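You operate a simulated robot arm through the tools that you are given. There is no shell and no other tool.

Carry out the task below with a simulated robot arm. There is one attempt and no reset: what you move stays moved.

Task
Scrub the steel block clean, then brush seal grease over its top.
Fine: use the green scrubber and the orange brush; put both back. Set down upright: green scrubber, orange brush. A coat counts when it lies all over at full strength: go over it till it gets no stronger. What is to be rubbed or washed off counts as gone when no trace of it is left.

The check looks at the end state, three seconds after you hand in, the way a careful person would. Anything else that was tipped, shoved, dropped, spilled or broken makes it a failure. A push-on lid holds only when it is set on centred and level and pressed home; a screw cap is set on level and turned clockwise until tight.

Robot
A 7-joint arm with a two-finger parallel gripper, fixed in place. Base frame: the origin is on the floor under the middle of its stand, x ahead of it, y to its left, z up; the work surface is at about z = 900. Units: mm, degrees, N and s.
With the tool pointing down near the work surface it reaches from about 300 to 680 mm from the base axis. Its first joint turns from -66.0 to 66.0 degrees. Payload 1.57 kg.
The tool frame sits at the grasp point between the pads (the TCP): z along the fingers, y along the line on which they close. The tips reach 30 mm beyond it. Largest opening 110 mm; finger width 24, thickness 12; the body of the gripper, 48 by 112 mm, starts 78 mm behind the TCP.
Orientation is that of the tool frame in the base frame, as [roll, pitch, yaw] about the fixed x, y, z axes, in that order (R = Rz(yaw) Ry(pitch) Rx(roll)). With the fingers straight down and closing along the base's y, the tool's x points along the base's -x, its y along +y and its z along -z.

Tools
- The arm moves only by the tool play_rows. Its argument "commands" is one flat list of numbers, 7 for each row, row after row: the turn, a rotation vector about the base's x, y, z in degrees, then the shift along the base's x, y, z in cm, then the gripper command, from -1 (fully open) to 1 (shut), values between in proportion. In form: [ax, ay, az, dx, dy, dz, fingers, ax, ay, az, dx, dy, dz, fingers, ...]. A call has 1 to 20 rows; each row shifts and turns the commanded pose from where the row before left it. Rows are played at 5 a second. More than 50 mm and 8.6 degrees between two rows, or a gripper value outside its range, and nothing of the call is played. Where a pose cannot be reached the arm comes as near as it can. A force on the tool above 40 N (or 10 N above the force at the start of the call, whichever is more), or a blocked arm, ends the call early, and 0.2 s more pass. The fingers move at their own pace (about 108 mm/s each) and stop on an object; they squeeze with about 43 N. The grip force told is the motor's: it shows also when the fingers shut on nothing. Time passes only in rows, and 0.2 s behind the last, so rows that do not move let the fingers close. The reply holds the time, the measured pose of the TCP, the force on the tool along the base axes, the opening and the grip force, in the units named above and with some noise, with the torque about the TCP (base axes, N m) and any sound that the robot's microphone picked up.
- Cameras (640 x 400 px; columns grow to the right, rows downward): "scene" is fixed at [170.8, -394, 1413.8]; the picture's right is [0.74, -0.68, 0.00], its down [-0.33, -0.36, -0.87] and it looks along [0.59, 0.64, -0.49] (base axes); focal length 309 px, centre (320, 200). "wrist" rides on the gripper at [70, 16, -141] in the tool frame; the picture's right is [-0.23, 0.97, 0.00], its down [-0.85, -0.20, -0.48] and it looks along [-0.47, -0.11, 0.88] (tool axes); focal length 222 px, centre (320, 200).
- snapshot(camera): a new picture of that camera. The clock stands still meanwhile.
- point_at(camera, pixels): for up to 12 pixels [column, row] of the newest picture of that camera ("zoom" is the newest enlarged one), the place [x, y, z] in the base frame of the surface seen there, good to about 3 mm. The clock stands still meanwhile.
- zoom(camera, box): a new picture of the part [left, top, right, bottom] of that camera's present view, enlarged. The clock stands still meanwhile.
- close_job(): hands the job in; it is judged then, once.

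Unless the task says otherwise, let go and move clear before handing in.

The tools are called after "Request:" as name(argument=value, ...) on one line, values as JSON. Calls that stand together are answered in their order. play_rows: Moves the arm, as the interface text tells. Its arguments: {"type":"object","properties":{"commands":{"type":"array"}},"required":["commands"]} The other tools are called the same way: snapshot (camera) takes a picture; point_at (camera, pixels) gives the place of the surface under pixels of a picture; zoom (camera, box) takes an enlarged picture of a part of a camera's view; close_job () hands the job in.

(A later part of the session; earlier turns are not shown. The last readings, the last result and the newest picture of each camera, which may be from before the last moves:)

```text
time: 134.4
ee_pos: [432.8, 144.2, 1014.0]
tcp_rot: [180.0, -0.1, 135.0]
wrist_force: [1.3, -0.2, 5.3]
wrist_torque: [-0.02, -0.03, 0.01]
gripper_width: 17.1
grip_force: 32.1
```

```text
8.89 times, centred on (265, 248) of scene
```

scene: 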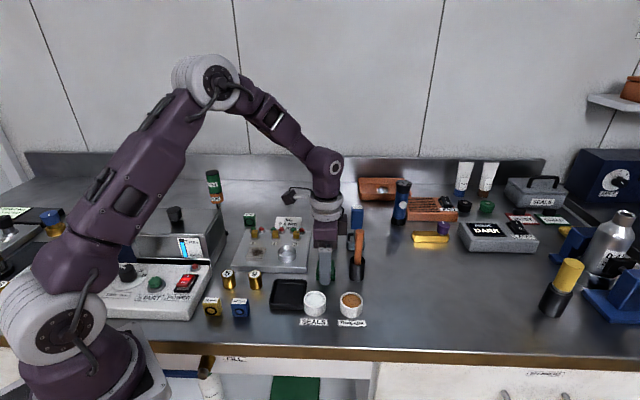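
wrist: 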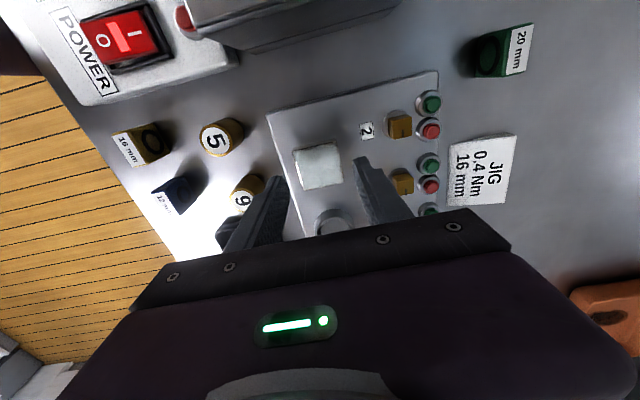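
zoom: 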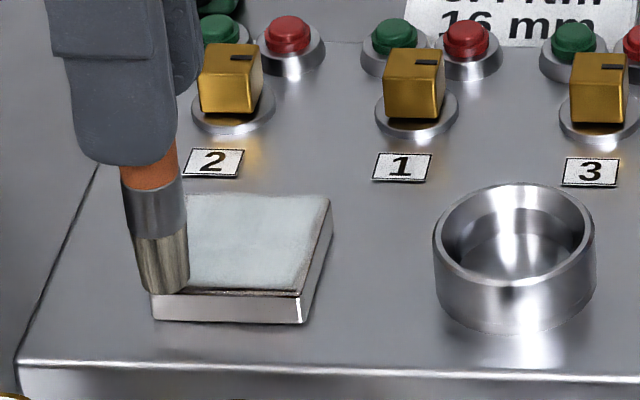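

Light contact at 5 N near the corner. I'll run along the near edge left-to-right and back.

Request:
play_rows(commands=[0, 0, 0, -0.2, -0.2, 0, 1, 0, 0, 0, 0.48, -0.48, -0.02, 1, 0, 0, 0, 0.48, -0.48, 0, 1, 0, 0, 0, 0.48, -0.48, 0, 1, 0, 0, 0, 0.48, -0.48, 0, 1, 0, 0, 0, 0.48, -0.48, 0, 1, 0, 0, 0, 0, 0, 0, 1])

Request:
zoom(camera="scene", box=[240, 225, 290, 270])

```text
time: 136.0
ee_pos: [454.8, 118.4, 1014.3]
tcp_rot: [180.0, 0.1, 135.0]
wrist_force: [-2.3, 3.6, 13.6]
wrist_torque: [0.31, 0.29, 0.01]
gripper_width: 17.2
grip_force: 32.3
```

```text
8.89 times, centred on (265, 248) of scene
```

zoom: 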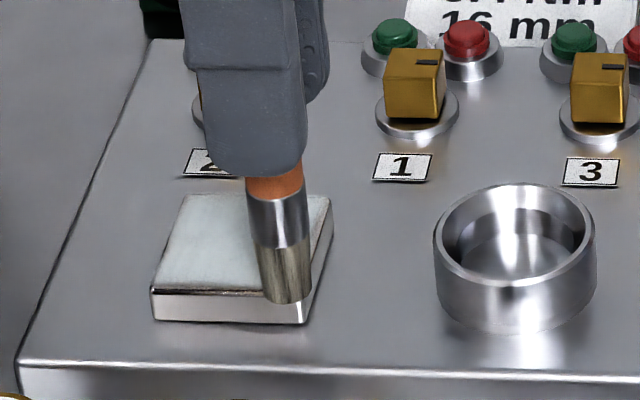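

The tip tracks the near edge well. I'll step right to the right edge and stroke along it to the far side.

Request:
play_rows(commands=[0, 0, 0, 0.25, -0.25, 0, 1, 0, 0, 0, 0.52, 0.52, 0, 1, 0, 0, 0, 0.52, 0.52, 0, 1, 0, 0, 0, 0.52, 0.52, -0.01, 1, 0, 0, 0, 0.52, 0.52, -0.01, 1, 0, 0, 0, 0.52, 0.52, -0.01, 1, 0, 0, 0, 0, 0, 0, 1])

Request:
zoom(camera="scene", box=[240, 225, 290, 270])

```text
time: 137.6
ee_pos: [484.5, 141.5, 1014.0]
tcp_rot: [-179.9, 0.0, 134.9]
wrist_force: [-2.5, -2.1, 9.3]
wrist_torque: [-0.15, 0.17, 0.01]
gripper_width: 17.2
grip_force: 31.9
```

```text
8.89 times, centred on (265, 248) of scene
```

zoom: 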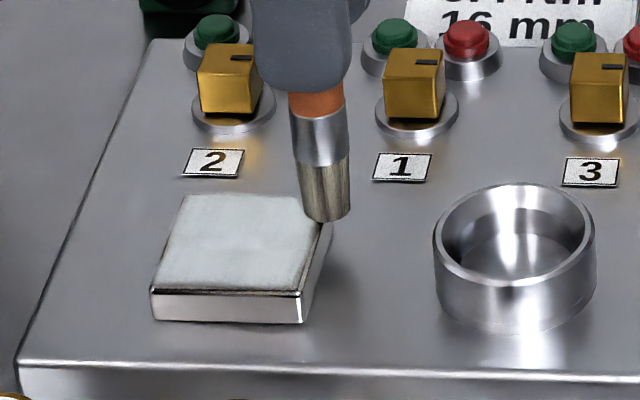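

The tip follows the right edge and is about 6 mm short of the far edge. I'll extend to the far edge and stroke along it to the left.

Request:
play_rows(commands=[0, 0, 0, 0.35, 0.35, 0, 1, 0, 0, 0, -0.2, 0.2, 0, 1, 0, 0, 0, -0.48, 0.48, 0, 1, 0, 0, 0, -0.48, 0.48, 0, 1, 0, 0, 0, -0.48, 0.48, -0.01, 1, 0, 0, 0, -0.48, 0.48, -0.01, 1, 0, 0, 0, -0.48, 0.48, -0.01, 1, 0, 0, 0, 0, 0, 0, 1])

Request:
zoom(camera="scene", box=[240, 225, 290, 270])

```text
time: 139.4
ee_pos: [461.6, 170.2, 1014.5]
tcp_rot: [-180.0, 0.0, 135.0]
wrist_force: [0.0, -0.1, -0.3]
wrist_torque: [0.03, 0.01, 0.02]
gripper_width: 17.1
grip_force: 32.0
```

```text
8.89 times, centred on (265, 248) of scene
```

zoom: 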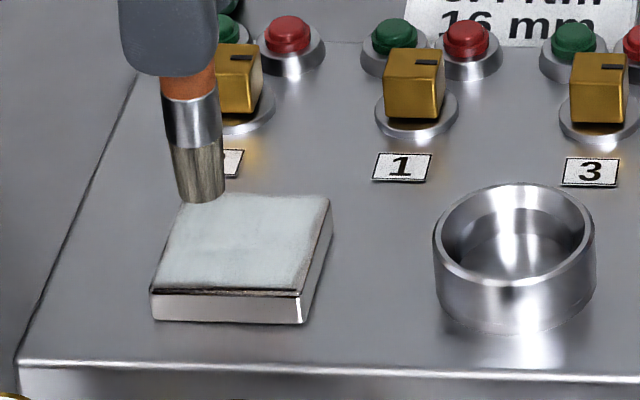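

The force faded to 0 along the far edge. I'll lower slightly until contact returns and repeat the far edge.

Request:
play_rows(commands=[0, 0, 0, 0, 0, -0.06, 1, 0, 0, 0, 0, 0, 0, 1])

Request:
play_rows(commands=[0, 0, 0, 0, 0, -0.05, 1, 0, 0, 0, 0, 0, 0, 1])

Request:
play_rows(commands=[0, 0, 0, 0.48, -0.48, 0, 1, 0, 0, 0, 0.48, -0.48, 0, 1, 0, 0, 0, 0.48, -0.48, 0, 1, 0, 0, 0, 0.48, -0.48, -0.01, 1, 0, 0, 0, 0.4, -0.4, 0, 1, 0, 0, 0, 0, 0, 0, 1])

```text
time: 140.0
ee_pos: [462.0, 169.6, 1013.3]
tcp_rot: [-180.0, 0.0, 135.1]
wrist_force: [0.3, -1.1, 2.5]
wrist_torque: [-0.07, 0.01, 0.05]
gripper_width: 17.1
grip_force: 31.9
```

```text
time: 140.6
ee_pos: [460.4, 170.6, 1012.6]
tcp_rot: [179.9, 0.1, 135.0]
wrist_force: [1.4, -0.7, 15.8]
wrist_torque: [-0.16, -0.07, 0.05]
gripper_width: 17.1
grip_force: 31.9
```

```text
time: 142.0
ee_pos: [482.6, 147.5, 1012.4]
tcp_rot: [180.0, 0.0, 134.9]
wrist_force: [-4.2, 3.1, 17.1]
wrist_torque: [0.24, 0.3, 0.02]
gripper_width: 17.1
grip_force: 31.7
```

Contact at 17 N. I'll go back left along the far edge, then down the left edge to the near side.

Request:
play_rows(commands=[0, 0, 0, -0.5, 0.5, 0, 1, 0, 0, 0, -0.5, 0.5, 0, 1, 0, 0, 0, -0.5, 0.5, 0, 1, 0, 0, 0, -0.5, 0.5, 0, 1, 0, 0, 0, -0.5, 0.5, 0, 1, 0, 0, 0, 0, 0, 0, 1])

Request:
play_rows(commands=[0, 0, 0, -0.52, -0.52, -0.01, 1, 0, 0, 0, -0.52, -0.52, -0.01, 1, 0, 0, 0, -0.52, -0.52, -0.01, 1, 0, 0, 0, -0.52, -0.52, -0.01, 1, 0, 0, 0, -0.52, -0.52, -0.01, 1, 0, 0, 0, 0, 0, 0, 1])

Request:
zoom(camera="scene", box=[240, 225, 290, 270])

```text
time: 143.4
ee_pos: [460.2, 173.3, 1013.6]
tcp_rot: [-180.0, 0.0, 135.0]
wrist_force: [1.8, -2.9, 8.8]
wrist_torque: [-0.22, -0.1, 0.01]
gripper_width: 17.3
grip_force: 31.7
```

```text
time: 144.8
ee_pos: [433.4, 147.1, 1009.7]
tcp_rot: [179.9, 0.1, 135.0]
wrist_force: [6.6, 6.5, 28.4]
wrist_torque: [0.56, -0.44, -0.03]
gripper_width: 17.4
grip_force: 31.9
```

```text
8.89 times, centred on (265, 248) of scene
```

zoom: 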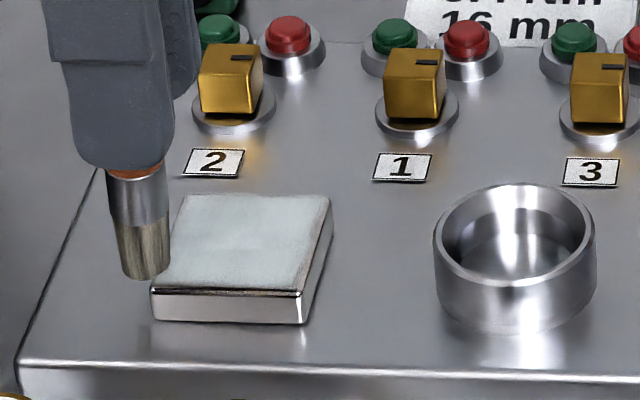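

The tip now overhangs the left edge by a few millimetres because the brush shifted in the pads. I'll lift, shift inward 4 mm and redo the left edge with lighter force.

Request:
play_rows(commands=[0, 0, 0, 0, 0, 0.4, 1, 0, 0, 0, 0.25, -0.25, 0, 1, 0, 0, 0, 0, 0, -0.3, 1, 0, 0, 0, 0, 0, 0, 1])

Request:
play_rows(commands=[0, 0, 0, 0, 0, -0.05, 1, 0, 0, 0, 0, 0, 0, 1])

Request:
zoom(camera="scene", box=[240, 225, 290, 270])

```text
time: 145.8
ee_pos: [435.5, 145.4, 1011.0]
tcp_rot: [179.9, 0.0, 135.0]
wrist_force: [-0.8, 1.1, 12.1]
wrist_torque: [0.05, 0.03, -0.01]
gripper_width: 17.2
grip_force: 32.4
```

```text
time: 146.4
ee_pos: [434.8, 143.7, 1011.7]
tcp_rot: [180.0, 0.0, 135.0]
wrist_force: [2.3, -0.3, 7.1]
wrist_torque: [0.0, -0.11, 0.0]
gripper_width: 17.5
grip_force: 32.0
```

```text
8.89 times, centred on (265, 248) of scene
```

zoom: 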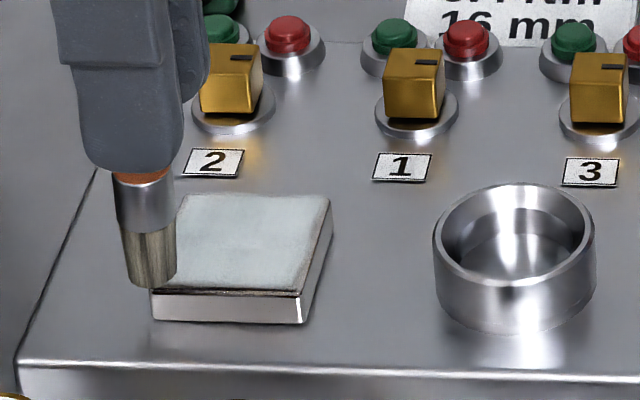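

The tip is now on the left edge with 7 N contact. I'll stroke along the left edge to the far side and back.

Request:
play_rows(commands=[0, 0, 0, 0.5, 0.5, -0.01, 1, 0, 0, 0, 0.5, 0.5, -0.01, 1, 0, 0, 0, 0.5, 0.5, -0.01, 1, 0, 0, 0, 0.5, 0.5, -0.01, 1, 0, 0, 0, 0.4, 0.4, 0, 1, 0, 0, 0, 0, 0, 0, 1])

Request:
play_rows(commands=[0, 0, 0, -0.4, -0.4, 0, 1, 0, 0, 0, -0.5, -0.5, 0, 1, 0, 0, 0, -0.5, -0.5, -0.01, 1, 0, 0, 0, -0.5, -0.5, -0.01, 1, 0, 0, 0, -0.5, -0.5, -0.01, 1, 0, 0, 0, -0.3, -0.3, 0, 1, 0, 0, 0, 0, 0, 0, 1])

Request:
zoom(camera="scene", box=[240, 225, 290, 270])

```text
time: 147.8
ee_pos: [461.2, 168.4, 1012.2]
tcp_rot: [180.0, 0.0, 135.0]
wrist_force: [0.0, 0.7, -0.2]
wrist_torque: [0.03, 0.01, 0.0]
gripper_width: 17.2
grip_force: 31.8
```

```text
time: 149.4
ee_pos: [432.2, 142.7, 1011.4]
tcp_rot: [180.0, 0.0, 135.0]
wrist_force: [1.0, -0.5, -1.2]
wrist_torque: [0.01, -0.04, -0.01]
gripper_width: 17.2
grip_force: 32.0
```

```text
8.89 times, centred on (265, 248) of scene
```

zoom: 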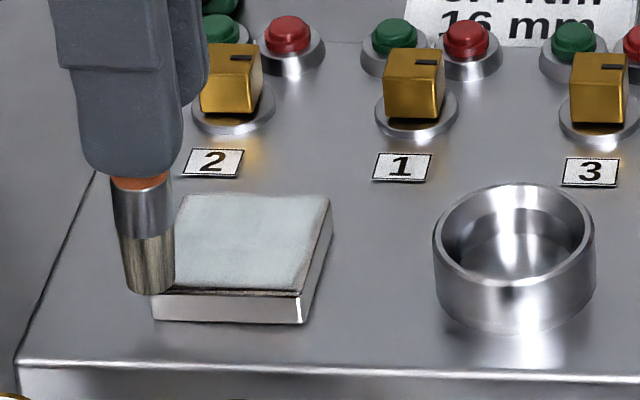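

Contact faded again. I'll lower to regain about 10 N and run the near edge to the right once more.

Request:
play_rows(commands=[0, 0, 0, 0.1, 0.0, -0.05, 1, 0, 0, 0, 0, 0, 0, 1])

Request:
play_rows(commands=[0, 0, 0, 0, 0, -0.05, 1, 0, 0, 0, 0, 0, 0, 1])

Request:
play_rows(commands=[0, 0, 0, 0.5, -0.5, 0, 1, 0, 0, 0, 0.5, -0.5, 0, 1, 0, 0, 0, 0.5, -0.5, 0, 1, 0, 0, 0, 0.5, -0.5, 0, 1, 0, 0, 0, 0.5, -0.5, 0, 1, 0, 0, 0, 0, 0, 0, 1])

Request:
zoom(camera="scene", box=[240, 225, 290, 270])

```text
time: 150.0
ee_pos: [433.9, 140.4, 1011.0]
tcp_rot: [179.9, 0.0, 135.0]
wrist_force: [-2.0, 3.0, 11.1]
wrist_torque: [0.13, 0.18, -0.03]
gripper_width: 16.8
grip_force: 32.4
```

```text
time: 150.6
ee_pos: [432.8, 140.9, 1010.8]
tcp_rot: [179.9, 0.1, 134.9]
wrist_force: [0.0, 1.1, 25.3]
wrist_torque: [0.0, 0.02, -0.01]
gripper_width: 17.1
grip_force: 32.3
```

```text
time: 152.0
ee_pos: [459.4, 115.4, 1010.4]
tcp_rot: [-180.0, 0.1, 135.0]
wrist_force: [-0.4, 0.7, 6.9]
wrist_torque: [0.11, 0.1, 0.01]
gripper_width: 17.1
grip_force: 32.4
```

```text
8.89 times, centred on (265, 248) of scene
```

zoom: 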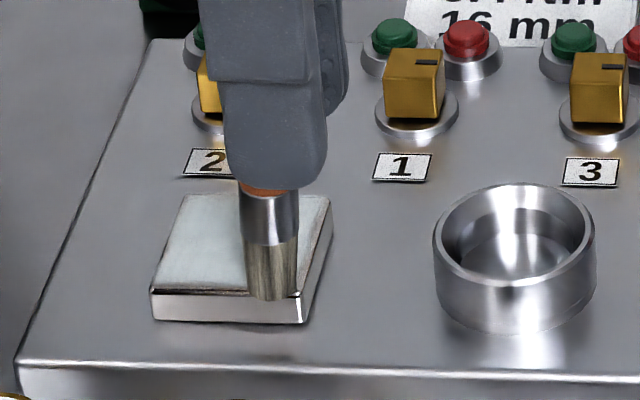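

The tip is still about 8 mm short of the right edge. I'll lift, step to the right edge, lower and stroke along it both ways.

Request:
play_rows(commands=[0, 0, 0, 0, 0, 0.4, 1, 0, 0, 0, 0.55, -0.55, 0, 1, 0, 0, 0, 0, 0, -0.3, 1, 0, 0, 0, 0, 0, -0.08, 1, 0, 0, 0, 0, 0, 0, 1])

Request:
play_rows(commands=[0, 0, 0, 0, 0, -0.05, 1, 0, 0, 0, 0, 0, 0, 1])

Request:
zoom(camera="scene", box=[240, 225, 290, 270])

```text
time: 153.2
ee_pos: [464.6, 109.5, 1010.7]
tcp_rot: [180.0, -0.1, 135.0]
wrist_force: [0.3, 0.4, 0.3]
wrist_torque: [0.01, -0.03, -0.03]
gripper_width: 17.0
grip_force: 32.2
```

```text
time: 153.8
ee_pos: [463.6, 110.4, 1009.1]
tcp_rot: [-180.0, 0.1, 134.9]
wrist_force: [0.0, -0.4, 0.2]
wrist_torque: [0.03, 0.0, 0.02]
gripper_width: 16.9
grip_force: 31.9
```

```text
8.89 times, centred on (265, 248) of scene
```

zoom: 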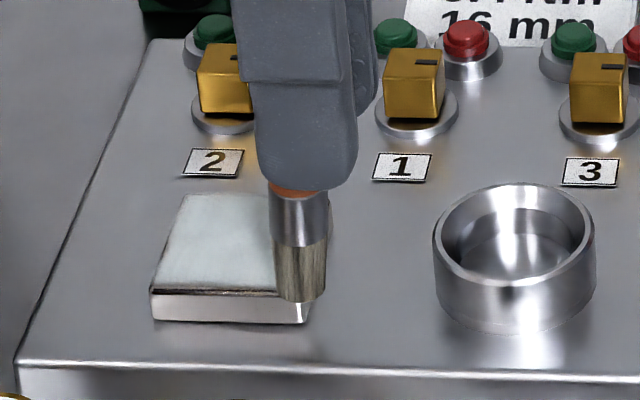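

The tip sits at the near-right corner. I'll move slightly inward and lower to contact, then stroke the right edge.

Request:
play_rows(commands=[0, 0, 0, 0.2, 0.2, 0, 1, 0, 0, 0, 0, 0, -0.05, 1, 0, 0, 0, 0, 0, 0, 1])

Request:
play_rows(commands=[0, 0, 0, 0, 0, -0.05, 1, 0, 0, 0, 0, 0, 0, 1])

Request:
play_rows(commands=[0, 0, 0, 0.5, 0.5, -0.01, 1, 0, 0, 0, 0.5, 0.5, -0.01, 1, 0, 0, 0, 0.5, 0.5, -0.01, 1, 0, 0, 0, 0.5, 0.5, -0.01, 1, 0, 0, 0, 0.4, 0.4, -0.01, 1, 0, 0, 0, 0, 0, 0, 1])

Request:
play_rows(commands=[0, 0, 0, -0.5, -0.5, -0.01, 1, 0, 0, 0, -0.5, -0.5, -0.01, 1, 0, 0, 0, -0.5, -0.5, -0.01, 1, 0, 0, 0, -0.5, -0.5, -0.01, 1, 0, 0, 0, -0.5, -0.5, -0.01, 1, 0, 0, 0, 0, 0, 0, 1])

Request:
zoom(camera="scene", box=[240, 225, 290, 270])

```text
time: 154.6
ee_pos: [466.5, 112.6, 1009.0]
tcp_rot: [-180.0, 0.0, 135.1]
wrist_force: [-0.2, -0.6, -0.5]
wrist_torque: [0.02, 0.06, 0.0]
gripper_width: 17.0
grip_force: 31.8
```

```text
time: 155.2
ee_pos: [467.1, 112.4, 1008.7]
tcp_rot: [179.9, -0.1, 135.0]
wrist_force: [0.2, 0.6, 8.7]
wrist_torque: [0.07, 0.05, -0.01]
gripper_width: 17.0
grip_force: 31.9
```

```text
time: 156.6
ee_pos: [491.0, 136.5, 1008.2]
tcp_rot: [-180.0, 0.0, 135.0]
wrist_force: [-3.1, -3.6, 16.2]
wrist_torque: [-0.22, 0.37, 0.04]
gripper_width: 17.4
grip_force: 32.1
```

```text
time: 158.0
ee_pos: [465.5, 111.6, 1008.9]
tcp_rot: [179.9, 0.1, 135.0]
wrist_force: [4.1, 4.5, 23.1]
wrist_torque: [0.52, -0.15, -0.06]
gripper_width: 17.2
grip_force: 32.6
```

```text
8.89 times, centred on (265, 248) of scene
```

zoom: 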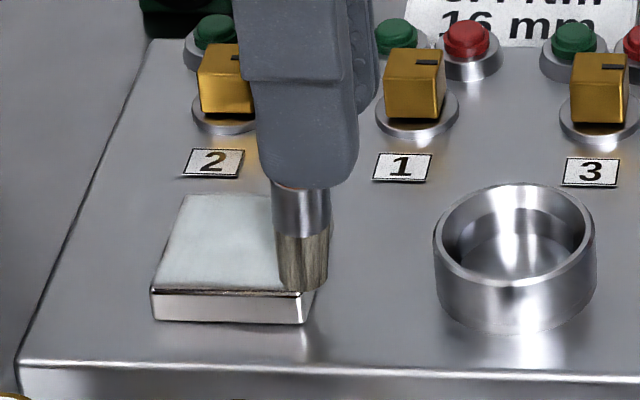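

Good contact was held along the right edge in both directions. I'll lift, move aside and inspect the coat.

Request:
play_rows(commands=[0, 0, 0, 0, 0, 1.5, 1, 0, 0, 0, 0, 0, 3.0, 1, 0, 0, 0, 1.2, -1.2, 0, 1, 0, 0, 0, 1.2, -1.2, 0, 1, 0, 0, 0, 0, 0, 0, 1])

Request:
snapshot(camera="wrist")

Request:
zoom(camera="scene", box=[250, 242, 280, 264])

```text
time: 159.2
ee_pos: [488.1, 88.7, 1053.1]
tcp_rot: [-180.0, 0.0, 135.1]
wrist_force: [0.0, -0.2, -1.1]
wrist_torque: [-0.02, 0.02, 0.0]
gripper_width: 16.8
grip_force: 31.8
```

```text
taken
```

wrist: 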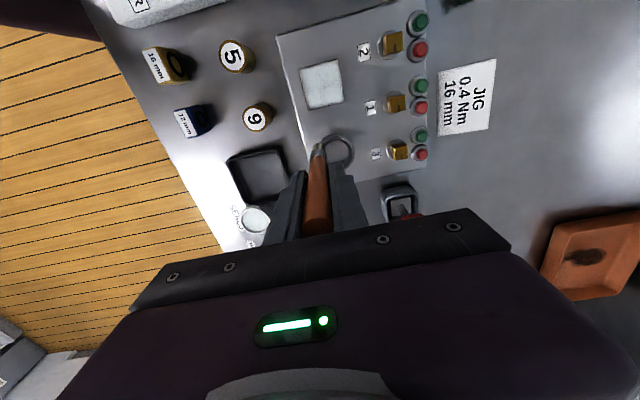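

```text
16.00 times, centred on (265, 253) of scene
```

zoom: 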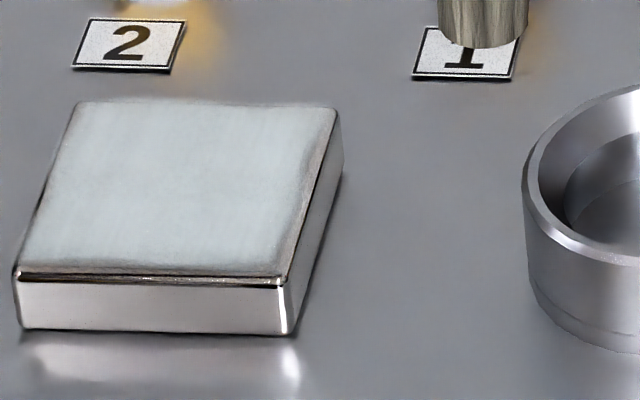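

Request:
zoom(camera="wrist", box=[294, 54, 350, 114])

```text
6.67 times, centred on (322, 84) of wrist
```

zoom: 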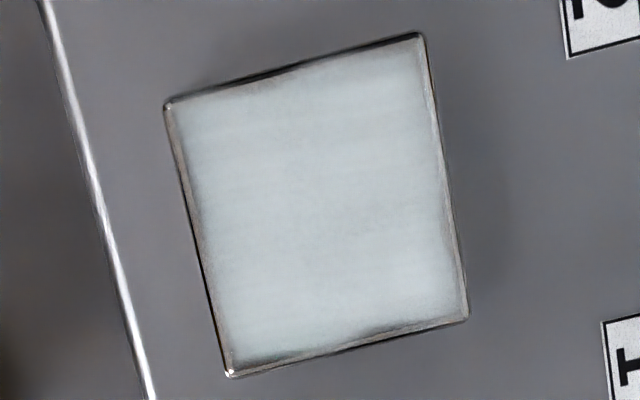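

The remaining 1 mm outline matches the block's bevel seen when it was clean, and the coat no longer changes, so I consider it complete. I'll measure the brush tip so I can put it back in its cup.

Request:
zoom(camera="scene", box=[265, 205, 305, 260])

```text
7.27 times, centred on (285, 232) of scene
```

zoom: 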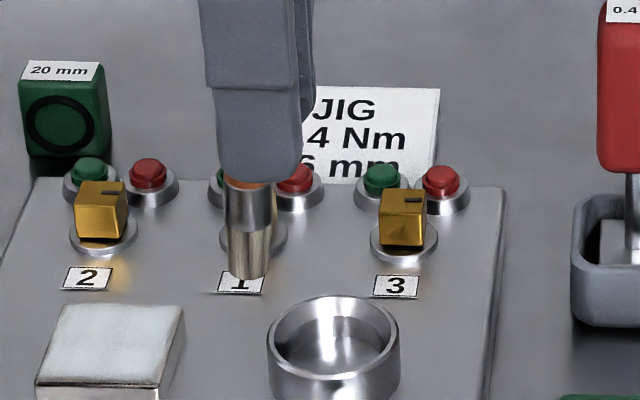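

Request:
point_at(camera="zoom", pixels=[[248, 270], [248, 255], [234, 255], [264, 255], [248, 235], [248, 205], [258, 160], [220, 150], [298, 150]])

```text
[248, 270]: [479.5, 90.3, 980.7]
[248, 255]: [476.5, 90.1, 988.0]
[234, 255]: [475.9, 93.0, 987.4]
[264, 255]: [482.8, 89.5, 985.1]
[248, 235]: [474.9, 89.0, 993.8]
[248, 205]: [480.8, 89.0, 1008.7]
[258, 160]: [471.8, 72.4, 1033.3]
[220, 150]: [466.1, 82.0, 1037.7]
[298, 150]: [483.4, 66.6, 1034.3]
```

The tip is about 75 mm below the TCP and offset (−6.7,+5.9) mm with a slight tilt. I'll carry it over the cup with that correction.

Request:
play_rows(commands=[0, 0, 0, 0, 0, 3.2, 1, 0, 0, 0, 2.318, -2.982, 0, 1, 0, 0, 0, 2.318, -2.982, 0, 1, 0, 0, 0, 2.318, -2.982, 0, 1, 0, 0, 0, 2.318, -2.982, 0, 1, 0, 0, 0, 2.318, -2.982, 0, 1, 0, 0, 0, 0, 0, -2.5, 1, 0, 0, 0, 0, 0, -2.0, 1, 0, 0, 0, 0, 0, 0, 1])

Request:
zoom(camera="scene", box=[335, 230, 380, 285])

Request:
zoom(camera="wrist", box=[260, 110, 380, 230])

```text
time: 161.2
ee_pos: [606.9, -63.8, 1042.7]
tcp_rot: [-179.9, 0.0, 135.1]
wrist_force: [0.1, -0.3, -0.9]
wrist_torque: [0.03, 0.01, -0.02]
gripper_width: 17.2
grip_force: 31.9
```

```text
7.27 times, centred on (358, 258) of scene
```

zoom: 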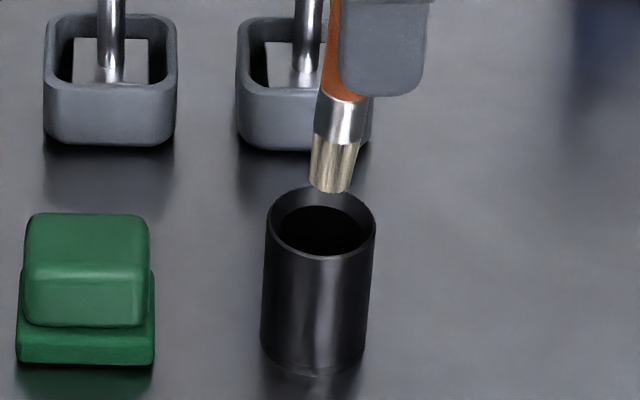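

```text
3.33 times, centred on (320, 170) of wrist
```

zoom: 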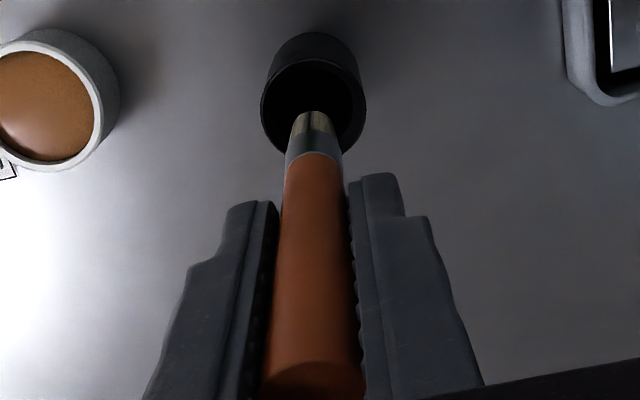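

The brush leans about 6° in the grip, with its tip toward the left. I'll rotate the tool −6° about the closing axis to stand it vertical while keeping the tip over the cup.

Request:
play_rows(commands=[-2.1, -2.1, 0, -0.33, 0.33, 0, 1, -2.1, -2.1, 0, -0.33, 0.33, 0, 1, 0, 0, 0, 0, 0, 0, 1])

Request:
zoom(camera="scene", box=[335, 230, 380, 285])

Request:
zoom(camera="wrist", box=[260, 110, 380, 230])

```text
time: 162.0
ee_pos: [599.9, -56.9, 1042.0]
tcp_rot: [-180.0, 6.0, 134.9]
wrist_force: [-0.3, 0.9, -1.3]
wrist_torque: [-0.01, 0.02, 0.0]
gripper_width: 17.1
grip_force: 31.5
```

```text
7.27 times, centred on (358, 258) of scene
```

zoom: 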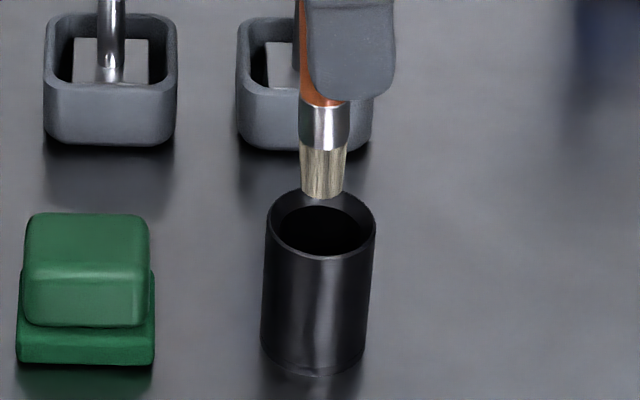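

```text
3.33 times, centred on (320, 170) of wrist
```

zoom: 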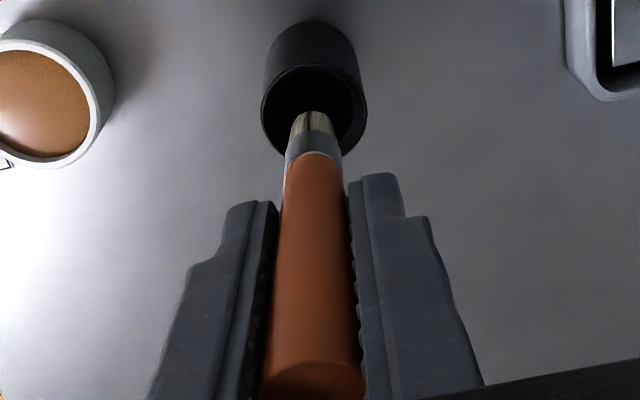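

The brush is now vertical and over the opening. I'll lower it into the cup until the fingertips are just above the rim.

Request:
play_rows(commands=[0, 0, 0, 0.06, -0.06, -1.5, 1, 0, 0, 0, 0, 0, -1.0, 1, 0, 0, 0, 0, 0, 0, 1])

Request:
zoom(camera="scene", box=[335, 230, 380, 285])

```text
time: 162.8
ee_pos: [598.8, -55.4, 1016.0]
tcp_rot: [-179.9, 5.9, 135.0]
wrist_force: [0.0, -0.4, 0.0]
wrist_torque: [0.02, 0.0, 0.0]
gripper_width: 17.1
grip_force: 31.9
```

```text
7.27 times, centred on (358, 258) of scene
```

zoom: 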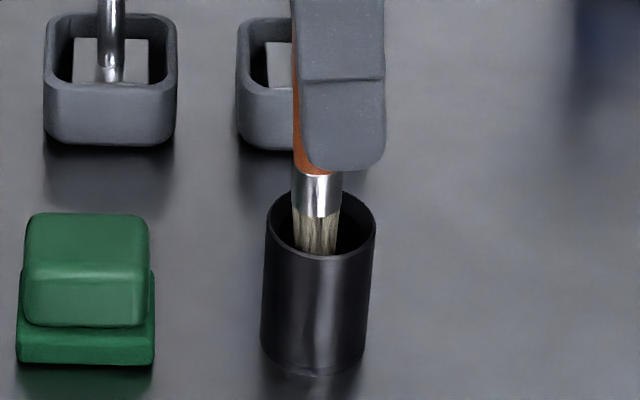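

The tip has entered the cup cleanly. I'll continue down.

Request:
play_rows(commands=[0, 0, 0, 0.05, -0.05, -1.2, 1, 0, 0, 0, 0, 0, -1.0, 1, 0, 0, 0, 0, 0, -0.7, 1, 0, 0, 0, 0, 0, 0, 1])

Request:
zoom(camera="scene", box=[330, 215, 385, 285])

Request:
zoom(camera="wrist", box=[260, 90, 380, 210])

```text
time: 163.8
ee_pos: [599.1, -57.6, 986.0]
tcp_rot: [-180.0, 6.0, 135.0]
wrist_force: [0.2, -0.4, 0.0]
wrist_torque: [0.02, -0.03, -0.02]
gripper_width: 17.1
grip_force: 32.0
```

```text
5.71 times, centred on (358, 250) of scene
```

zoom: 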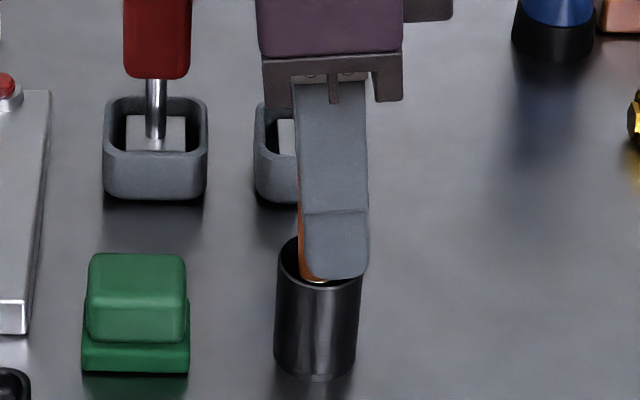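

```text
3.33 times, centred on (320, 150) of wrist
```

zoom: 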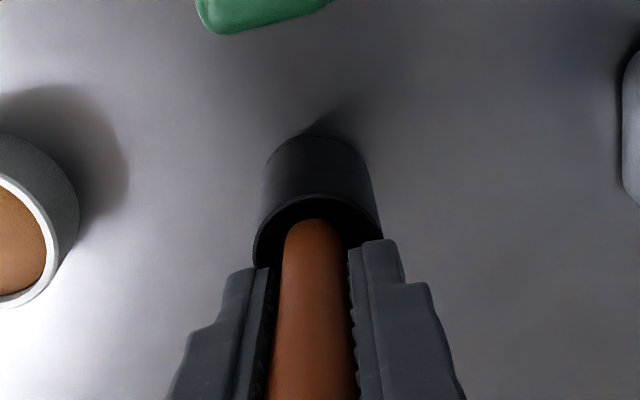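

The brush is well inside the cup and upright, with no force on the tool. I'll open gradually so it slides down to the bottom.

Request:
play_rows(commands=[0, 0, 0, 0, 0, 0, 0.71, 0, 0, 0, 0, 0, 0, 0.7, 0, 0, 0, 0, 0, 0, 0.69, 0, 0, 0, 0, 0, 0, 0.68, 0, 0, 0, 0, 0, 0, 0.67, 0, 0, 0, 0, 0, 0, 0.66, 0, 0, 0, 0, 0, 0, 0.65])

Request:
play_rows(commands=[0, 0, 0, 0, 0, 0, 0.6, 0, 0, 0, 0, 0, 0, 0.4, 0, 0, 0, 0, 0, 0, 0.1, 0, 0, 0, 0, 0, 0, -0.05, 0, 0, 0, 0, 0, 0, -0.05])

Request:
zoom(camera="wrist", box=[250, 80, 390, 220])

Request:
zoom(camera="scene", box=[330, 215, 385, 285])

```text
time: 165.4
ee_pos: [600.2, -56.8, 987.6]
tcp_rot: [-180.0, 5.8, 135.0]
wrist_force: [-0.1, 0.6, 0.4]
wrist_torque: [0.01, 0.03, 0.01]
gripper_width: 18.8
grip_force: 0.0
```

```text
time: 166.6
ee_pos: [599.2, -57.3, 986.4]
tcp_rot: [179.9, 5.9, 135.0]
wrist_force: [0.9, -0.4, -0.1]
wrist_torque: [0.03, -0.04, -0.01]
gripper_width: 57.9
grip_force: 0.0
```

```text
2.86 times, centred on (320, 150) of wrist
```

zoom: 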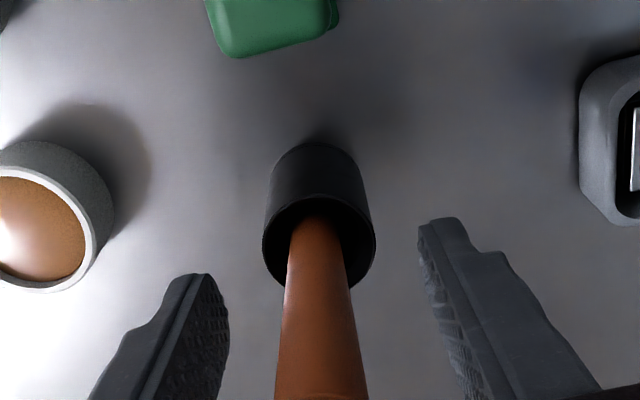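

```text
5.71 times, centred on (358, 250) of scene
```

zoom: 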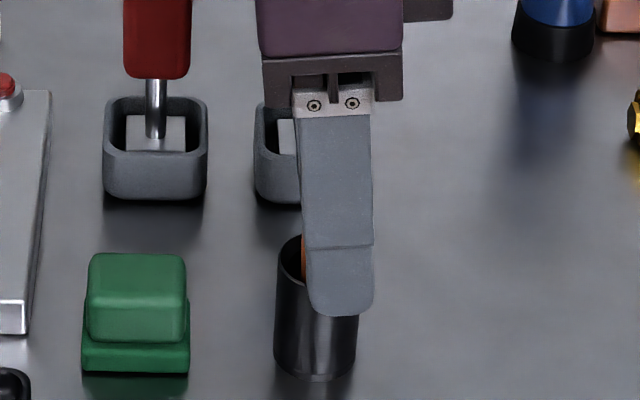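

The brush is released and standing in the cup. I'll lift straight up, level the tool and take a look.

Request:
play_rows(commands=[0, 0, 0, 0, 0, 2.0, -0.05, 0, 0, 0, 0, 0, 3.0, -0.05, 0, 0, 0, 0, 0, 4.0, -0.05, 0, 0, 0, 0, 0, 4.0, -0.05, 2.1, 2.1, 0, 0, 0, 0, -0.05, 2.1, 2.1, 0, 0, 0, 0, -0.05, 0, 0, 0, 0, 0, 0, -0.05])

Request:
zoom(camera="scene", box=[310, 200, 390, 290])

Request:
zoom(camera="scene", box=[246, 236, 286, 270])

```text
time: 168.2
ee_pos: [599.8, -54.2, 1117.4]
tcp_rot: [-179.9, 0.0, 134.9]
wrist_force: [-0.1, -0.6, -1.1]
wrist_torque: [0.04, 0.01, 0.0]
gripper_width: 57.8
grip_force: 0.0
```

```text
4.44 times, centred on (350, 245) of scene
```

zoom: 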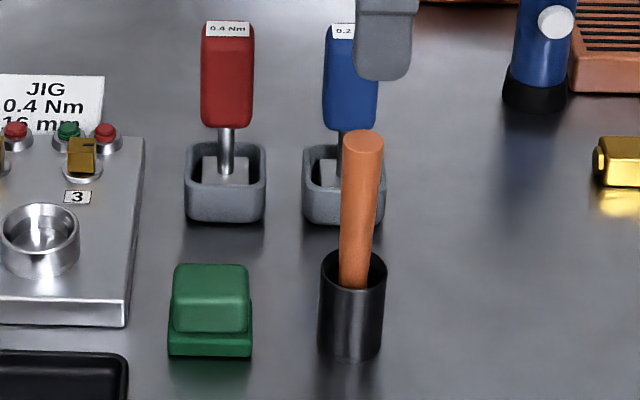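

```text
11.76 times, centred on (266, 253) of scene
```

zoom: 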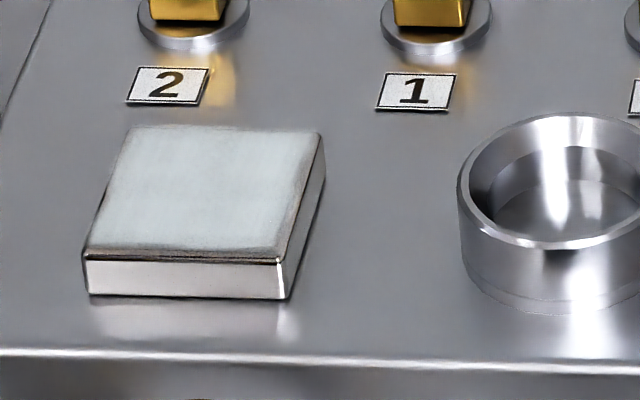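

The brush stands upright in its cup and everything else is in place. I'll do one last close-up of the coat with the empty gripper before handing in.

Request:
play_rows(commands=[0, 0, 0, -2.397, 3.322, 0, -0.05, 0, 0, 0, -2.397, 3.322, 0, -0.05, 0, 0, 0, -2.397, 3.322, 0, -0.05, 0, 0, 0, -2.397, 3.322, 0, -0.05, 0, 0, 0, -2.397, 3.322, 0, -0.05, 0, 0, 0, -2.397, 3.322, 0, -0.05, 0, 0, 0, 0, 0, -4.0, -0.05, 0, 0, 0, 0, 0, -4.0, -0.05, 0, 0, 0, 0, 0, -3.0, -0.05, 0, 0, 0, 0, 0, -2.0, -0.05, 0, 0, 0, 0, 0, 0, -0.05])

Request:
snapshot(camera="wrist")

Request:
zoom(camera="wrist", box=[288, 138, 346, 194])

```text
time: 170.6
ee_pos: [455.5, 144.8, 985.7]
tcp_rot: [-180.0, 0.0, 135.0]
wrist_force: [0.4, 0.0, 0.1]
wrist_torque: [-0.02, 0.01, 0.01]
gripper_width: 57.6
grip_force: 0.0
```

```text
taken
```

wrist: 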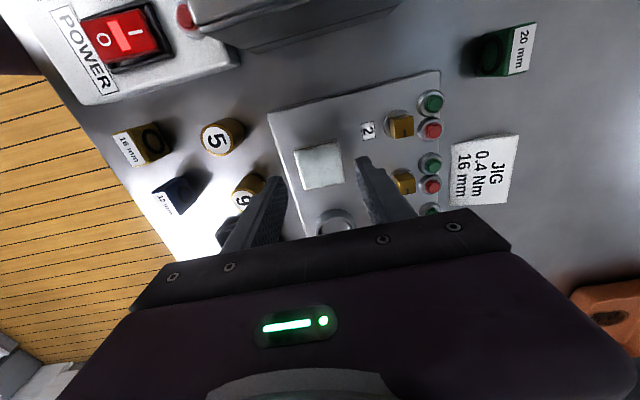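

```text
7.14 times, centred on (317, 166) of wrist
```

zoom: 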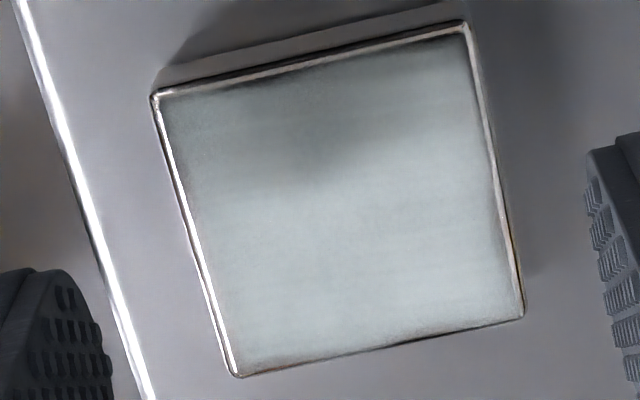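

Between the bright bevel line and the full coat there's a slightly weaker band along the near and right edges. I'll zoom in further to judge it.

Request:
zoom(camera="wrist", box=[292, 145, 316, 169])

Request:
zoom(camera="wrist", box=[300, 168, 324, 192])

Request:
zoom(camera="wrist", box=[322, 166, 346, 190])

Request:
zoom(camera="wrist", box=[318, 138, 342, 162])

```text
16.00 times, centred on (304, 157) of wrist
```

zoom: 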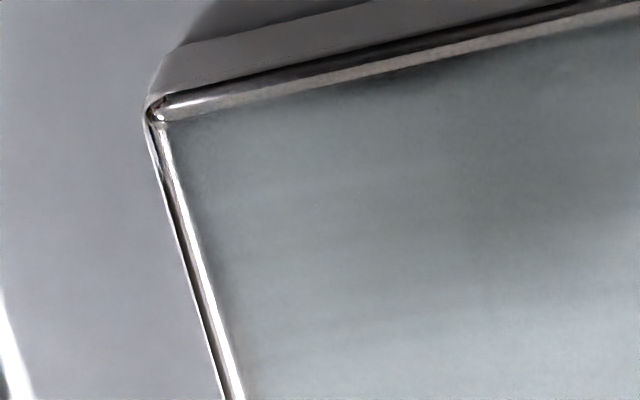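

```text
16.00 times, centred on (312, 180) of wrist
```

zoom: 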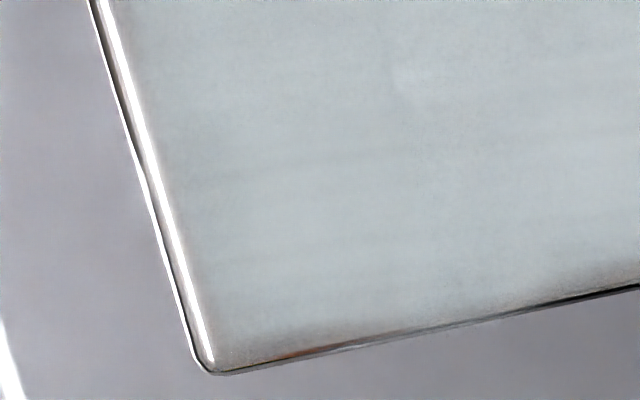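

```text
16.00 times, centred on (334, 178) of wrist
```

zoom: 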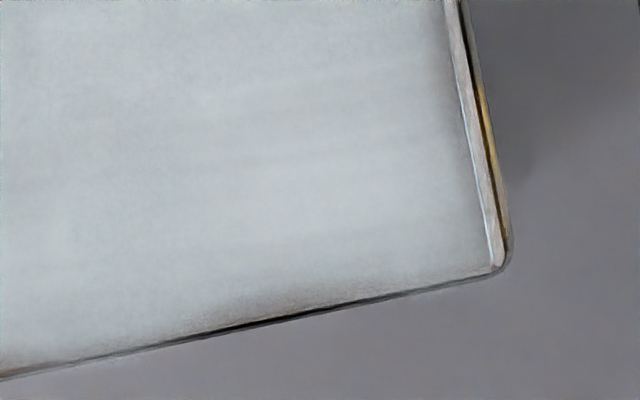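

```text
16.00 times, centred on (330, 150) of wrist
```

zoom: 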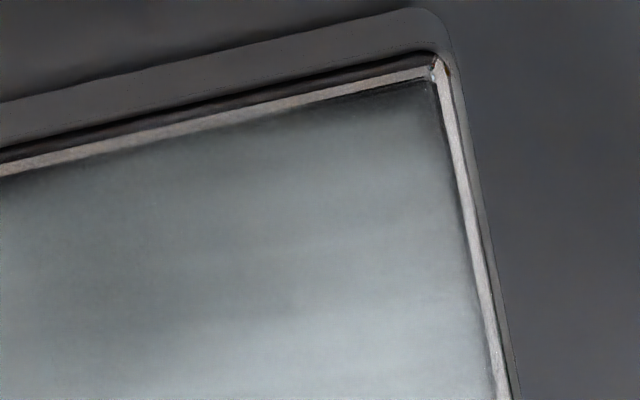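

These close-ups show full coat up to the bevel, except faint scalloped spots under 1 mm along the right edge and a soft sliver at the near edge. I'll do one more loaded pass there to be safe, so I'm going back for the brush.

Request:
play_rows(commands=[0, 0, 0, 0, 0, 4.0, 0, 0, 0, 0, 0, 0, 4.0, 0, 0, 0, 0, 0, 0, 2.0, 0, 0, 0, 0, 2.373, -3.308, 0, 0, 0, 0, 0, 2.373, -3.308, 0, 0, 0, 0, 0, 2.373, -3.308, 0, 0, 0, 0, 0, 2.373, -3.308, 0, 0, 0, 0, 0, 2.373, -3.308, 0, 0, 0, 0, 0, 2.375, -3.31, 0, 0, 0, 0, 0, 0, 0, 0, 0])

Request:
zoom(camera="wrist", box=[290, 110, 360, 190])

Request:
point_at(camera="zoom", pixels=[[294, 263], [255, 263], [335, 263], [294, 225], [294, 300]])

```text
time: 172.8
ee_pos: [599.6, -54.6, 1086.1]
tcp_rot: [-180.0, 0.0, 135.0]
wrist_force: [0.4, 0.7, 0.1]
wrist_torque: [-0.03, 0.0, -0.02]
gripper_width: 55.2
grip_force: 0.0
```

```text
5.00 times, centred on (325, 150) of wrist
```

zoom: 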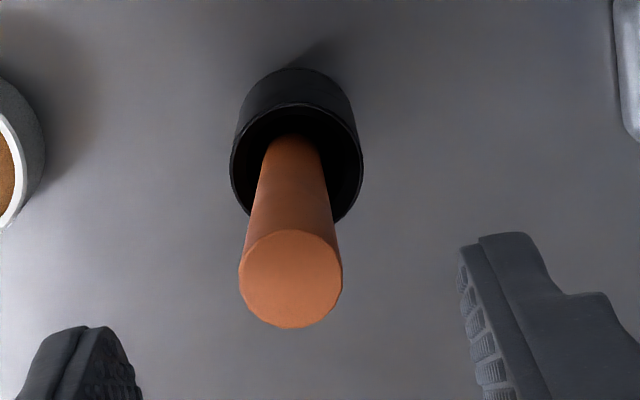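

```text
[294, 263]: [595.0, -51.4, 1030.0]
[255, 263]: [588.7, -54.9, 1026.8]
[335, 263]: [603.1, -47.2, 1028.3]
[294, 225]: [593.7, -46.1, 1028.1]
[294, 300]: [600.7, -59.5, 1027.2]
```

The handle is centred and upright. I'll descend and re-grip.

Request:
play_rows(commands=[0, 0, 0, -0.05, 0, -3.5, 0, 0, 0, 0, 0, 0, -3.2, 0, 0, 0, 0, 0, 0, -2.0, 0, 0, 0, 0, 0, 0, -1.0, 0, 0, 0, 0, 0, 0, 0, 0, 0, 0, 0, 0, 0, 0, 0.4, 0, 0, 0, 0, 0, 0, 0.58, 0, 0, 0, 0, 0, 0, 1, 0, 0, 0, 0, 0, 0, 1, 0, 0, 0, 0, 0, 0, 1])

Request:
play_rows(commands=[0, 0, 0, 0, 0, 0.5, 1, 0, 0, 0, 0, 0, 1.5, 1, 0, 0, 0, 0, 0, 3.0, 1, 0, 0, 0, 0, 0, 3.0, 1, 0, 0, 0, 0, 0, 0, 1])

Request:
zoom(camera="scene", box=[335, 220, 375, 270])

```text
time: 175.0
ee_pos: [596.4, -54.3, 988.5]
tcp_rot: [-180.0, -0.1, 135.0]
wrist_force: [-0.6, -0.1, -0.4]
wrist_torque: [0.02, -0.01, 0.02]
gripper_width: 17.1
grip_force: 32.0
```

```text
time: 176.2
ee_pos: [595.4, -54.9, 1072.6]
tcp_rot: [-179.9, 0.1, 135.0]
wrist_force: [-0.9, 0.0, -0.6]
wrist_torque: [0.01, 0.02, 0.02]
gripper_width: 17.0
grip_force: 32.1
```

```text
8.00 times, centred on (355, 245) of scene
```

zoom: 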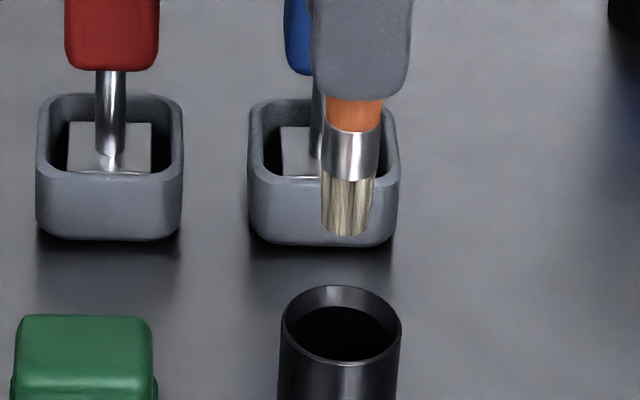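

Same grip as before. I'll reload in the SEALS pot.

Request:
play_rows(commands=[0, 0, 0, -3.29, -0.04, 0, 1, 0, 0, 0, -3.29, -0.04, 0, 1, 0, 0, 0, -3.29, -0.04, 0, 1, 0, 0, 0, -3.3, -0.04, 0, 1, 0, 0, 0, 0, 0, -3.0, 1, 0, 0, 0, 0, 0, -2.0, 1, 0, 0, 0, 0, 0, -0.9, 1, 0, 0, 0, 0, 0, 0, 1])

Request:
zoom(camera="scene", box=[295, 255, 345, 320])

Request:
play_rows(commands=[0, 0, 0, 0, 0, -0.2, 1, 0, 0, 0, 0, 0, -0.15, 1, 0, 0, 0, 0, 0, 0, 1])

Request:
play_rows(commands=[0, 0, 0, 0, 0, -0.08, 1, 0, 0, 0, 0, 0, 0, 1])

```text
time: 178.0
ee_pos: [466.3, -54.8, 1009.3]
tcp_rot: [180.0, 0.1, 135.0]
wrist_force: [0.0, 1.3, -0.7]
wrist_torque: [0.0, -0.01, 0.0]
gripper_width: 17.0
grip_force: 31.9
```

```text
6.15 times, centred on (320, 288) of scene
```

zoom: 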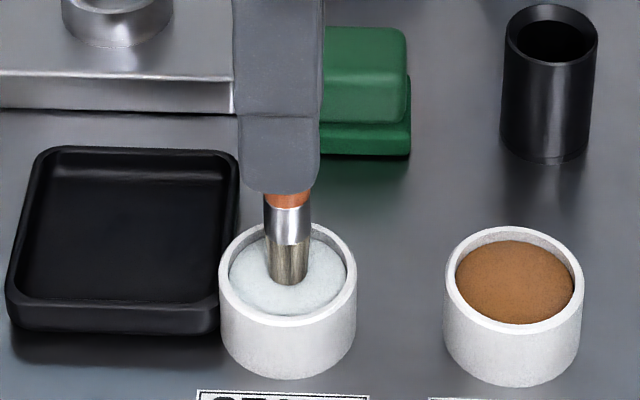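

```text
time: 178.8
ee_pos: [468.1, -57.2, 1006.1]
tcp_rot: [-180.0, 0.0, 134.9]
wrist_force: [-1.4, 2.9, 13.3]
wrist_torque: [0.18, 0.07, 0.0]
gripper_width: 17.3
grip_force: 32.3
```

```text
time: 179.4
ee_pos: [465.6, -56.4, 1006.7]
tcp_rot: [179.9, 0.1, 135.0]
wrist_force: [1.8, -0.1, 27.3]
wrist_torque: [-0.07, -0.15, 0.0]
gripper_width: 17.1
grip_force: 31.9
```

The brush is loaded at 27 N contact. I'll ease up, wipe, and carry it to the near-right corner of the block.

Request:
play_rows(commands=[0, 0, 0, 0, 0, 0.08, 1, 0, 0, 0, 0.2, 0.2, 0, 1, 0, 0, 0, 0.2, 0.2, 0, 1, 0, 0, 0, -0.3, -0.3, 0, 1, 0, 0, 0, -0.3, -0.3, 0, 1, 0, 0, 0, 0.2, 0.2, 0, 1, 0, 0, 0, 0, 0, 0, 1, 0, 0, 0, 0, 0, 1.5, 1, 0, 0, 0, 0, 0, 3.0, 1, 0, 0, 0, 0, 0, 2.0, 1, 0, 0, 0, -0.17, 4.4, 0, 1, 0, 0, 0, -0.17, 4.4, 0, 1, 0, 0, 0, -0.17, 4.4, 0, 1, 0, 0, 0, -0.18, 4.39, 0, 1, 0, 0, 0, 0, 0, -3.0, 1, 0, 0, 0, 0, 0, -2.3, 1, 0, 0, 0, 0, 0, 0, 1])

Request:
zoom(camera="scene", box=[240, 225, 290, 270])

```text
time: 183.0
ee_pos: [457.6, 119.4, 1016.6]
tcp_rot: [180.0, 0.0, 135.0]
wrist_force: [-0.5, 0.7, -0.5]
wrist_torque: [0.03, 0.04, 0.01]
gripper_width: 16.9
grip_force: 32.1
```

```text
8.89 times, centred on (265, 248) of scene
```

zoom: 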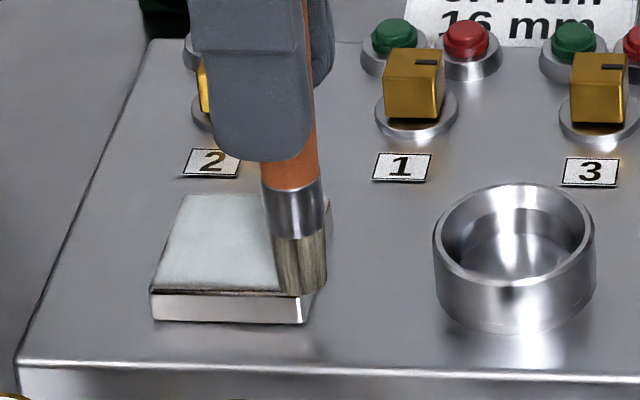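

The tip is at the right edge and slightly toward the near side. I'll move 3 mm inward and lower to light contact.

Request:
play_rows(commands=[0, 0, 0, 0.2, 0.2, -0.2, 1, 0, 0, 0, 0, 0, -0.1, 1, 0, 0, 0, 0, 0, 0, 1])

Request:
play_rows(commands=[0, 0, 0, 0, 0, -0.08, 1, 0, 0, 0, 0, 0, 0, 1])

Request:
play_rows(commands=[0, 0, 0, 0, 0, -0.08, 1, 0, 0, 0, 0, 0, 0, 1])

```text
time: 183.8
ee_pos: [458.9, 120.1, 1015.6]
tcp_rot: [-179.9, 0.0, 134.9]
wrist_force: [-0.6, -1.3, 6.4]
wrist_torque: [-0.09, -0.01, -0.01]
gripper_width: 17.6
grip_force: 31.8
```

```text
time: 184.4
ee_pos: [460.6, 121.2, 1015.2]
tcp_rot: [179.9, 0.0, 135.0]
wrist_force: [-0.9, -0.4, 17.4]
wrist_torque: [-0.04, 0.0, -0.04]
gripper_width: 17.2
grip_force: 32.0
```

```text
time: 185.0
ee_pos: [459.7, 121.6, 1013.5]
tcp_rot: [180.0, 0.1, 135.0]
wrist_force: [0.6, -0.9, 26.6]
wrist_torque: [-0.07, -0.06, -0.03]
gripper_width: 17.0
grip_force: 32.2
```

Contact established. I'll make four strokes along the right edge.

Request:
play_rows(commands=[0, 0, 0, 0.5, 0.5, 0.04, 1, 0, 0, 0, 0.5, 0.5, 0, 1, 0, 0, 0, 0.5, 0.5, 0, 1, 0, 0, 0, 0.5, 0.5, 0, 1, 0, 0, 0, 0.5, 0.5, 0, 1, 0, 0, 0, 0, 0, 0, 1])

Request:
play_rows(commands=[0, 0, 0, -0.5, -0.5, -0.01, 1, 0, 0, 0, -0.5, -0.5, -0.01, 1, 0, 0, 0, -0.5, -0.5, -0.01, 1, 0, 0, 0, -0.5, -0.5, -0.01, 1, 0, 0, 0, -0.5, -0.5, -0.01, 1, 0, 0, 0, 0, 0, 0, 1])

Request:
zoom(camera="scene", box=[240, 225, 290, 270])

```text
time: 186.4
ee_pos: [486.3, 146.7, 1014.5]
tcp_rot: [-180.0, -0.1, 135.0]
wrist_force: [0.0, 0.0, -0.7]
wrist_torque: [0.02, 0.02, 0.01]
gripper_width: 16.9
grip_force: 32.0
```

```text
time: 187.8
ee_pos: [462.0, 121.2, 1015.4]
tcp_rot: [179.9, 0.0, 135.0]
wrist_force: [-0.6, 0.2, -0.6]
wrist_torque: [0.0, -0.02, 0.0]
gripper_width: 16.8
grip_force: 32.0
```

```text
8.89 times, centred on (265, 248) of scene
```

zoom: 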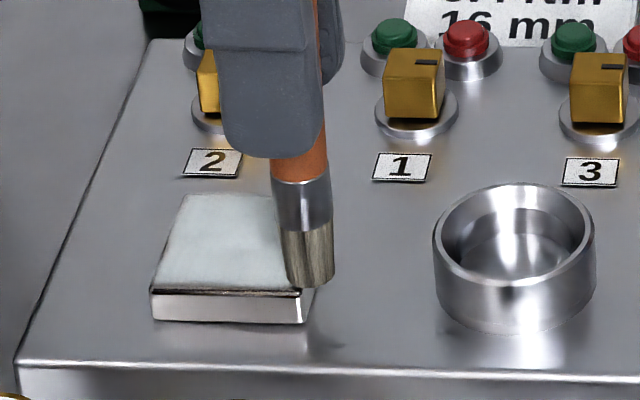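

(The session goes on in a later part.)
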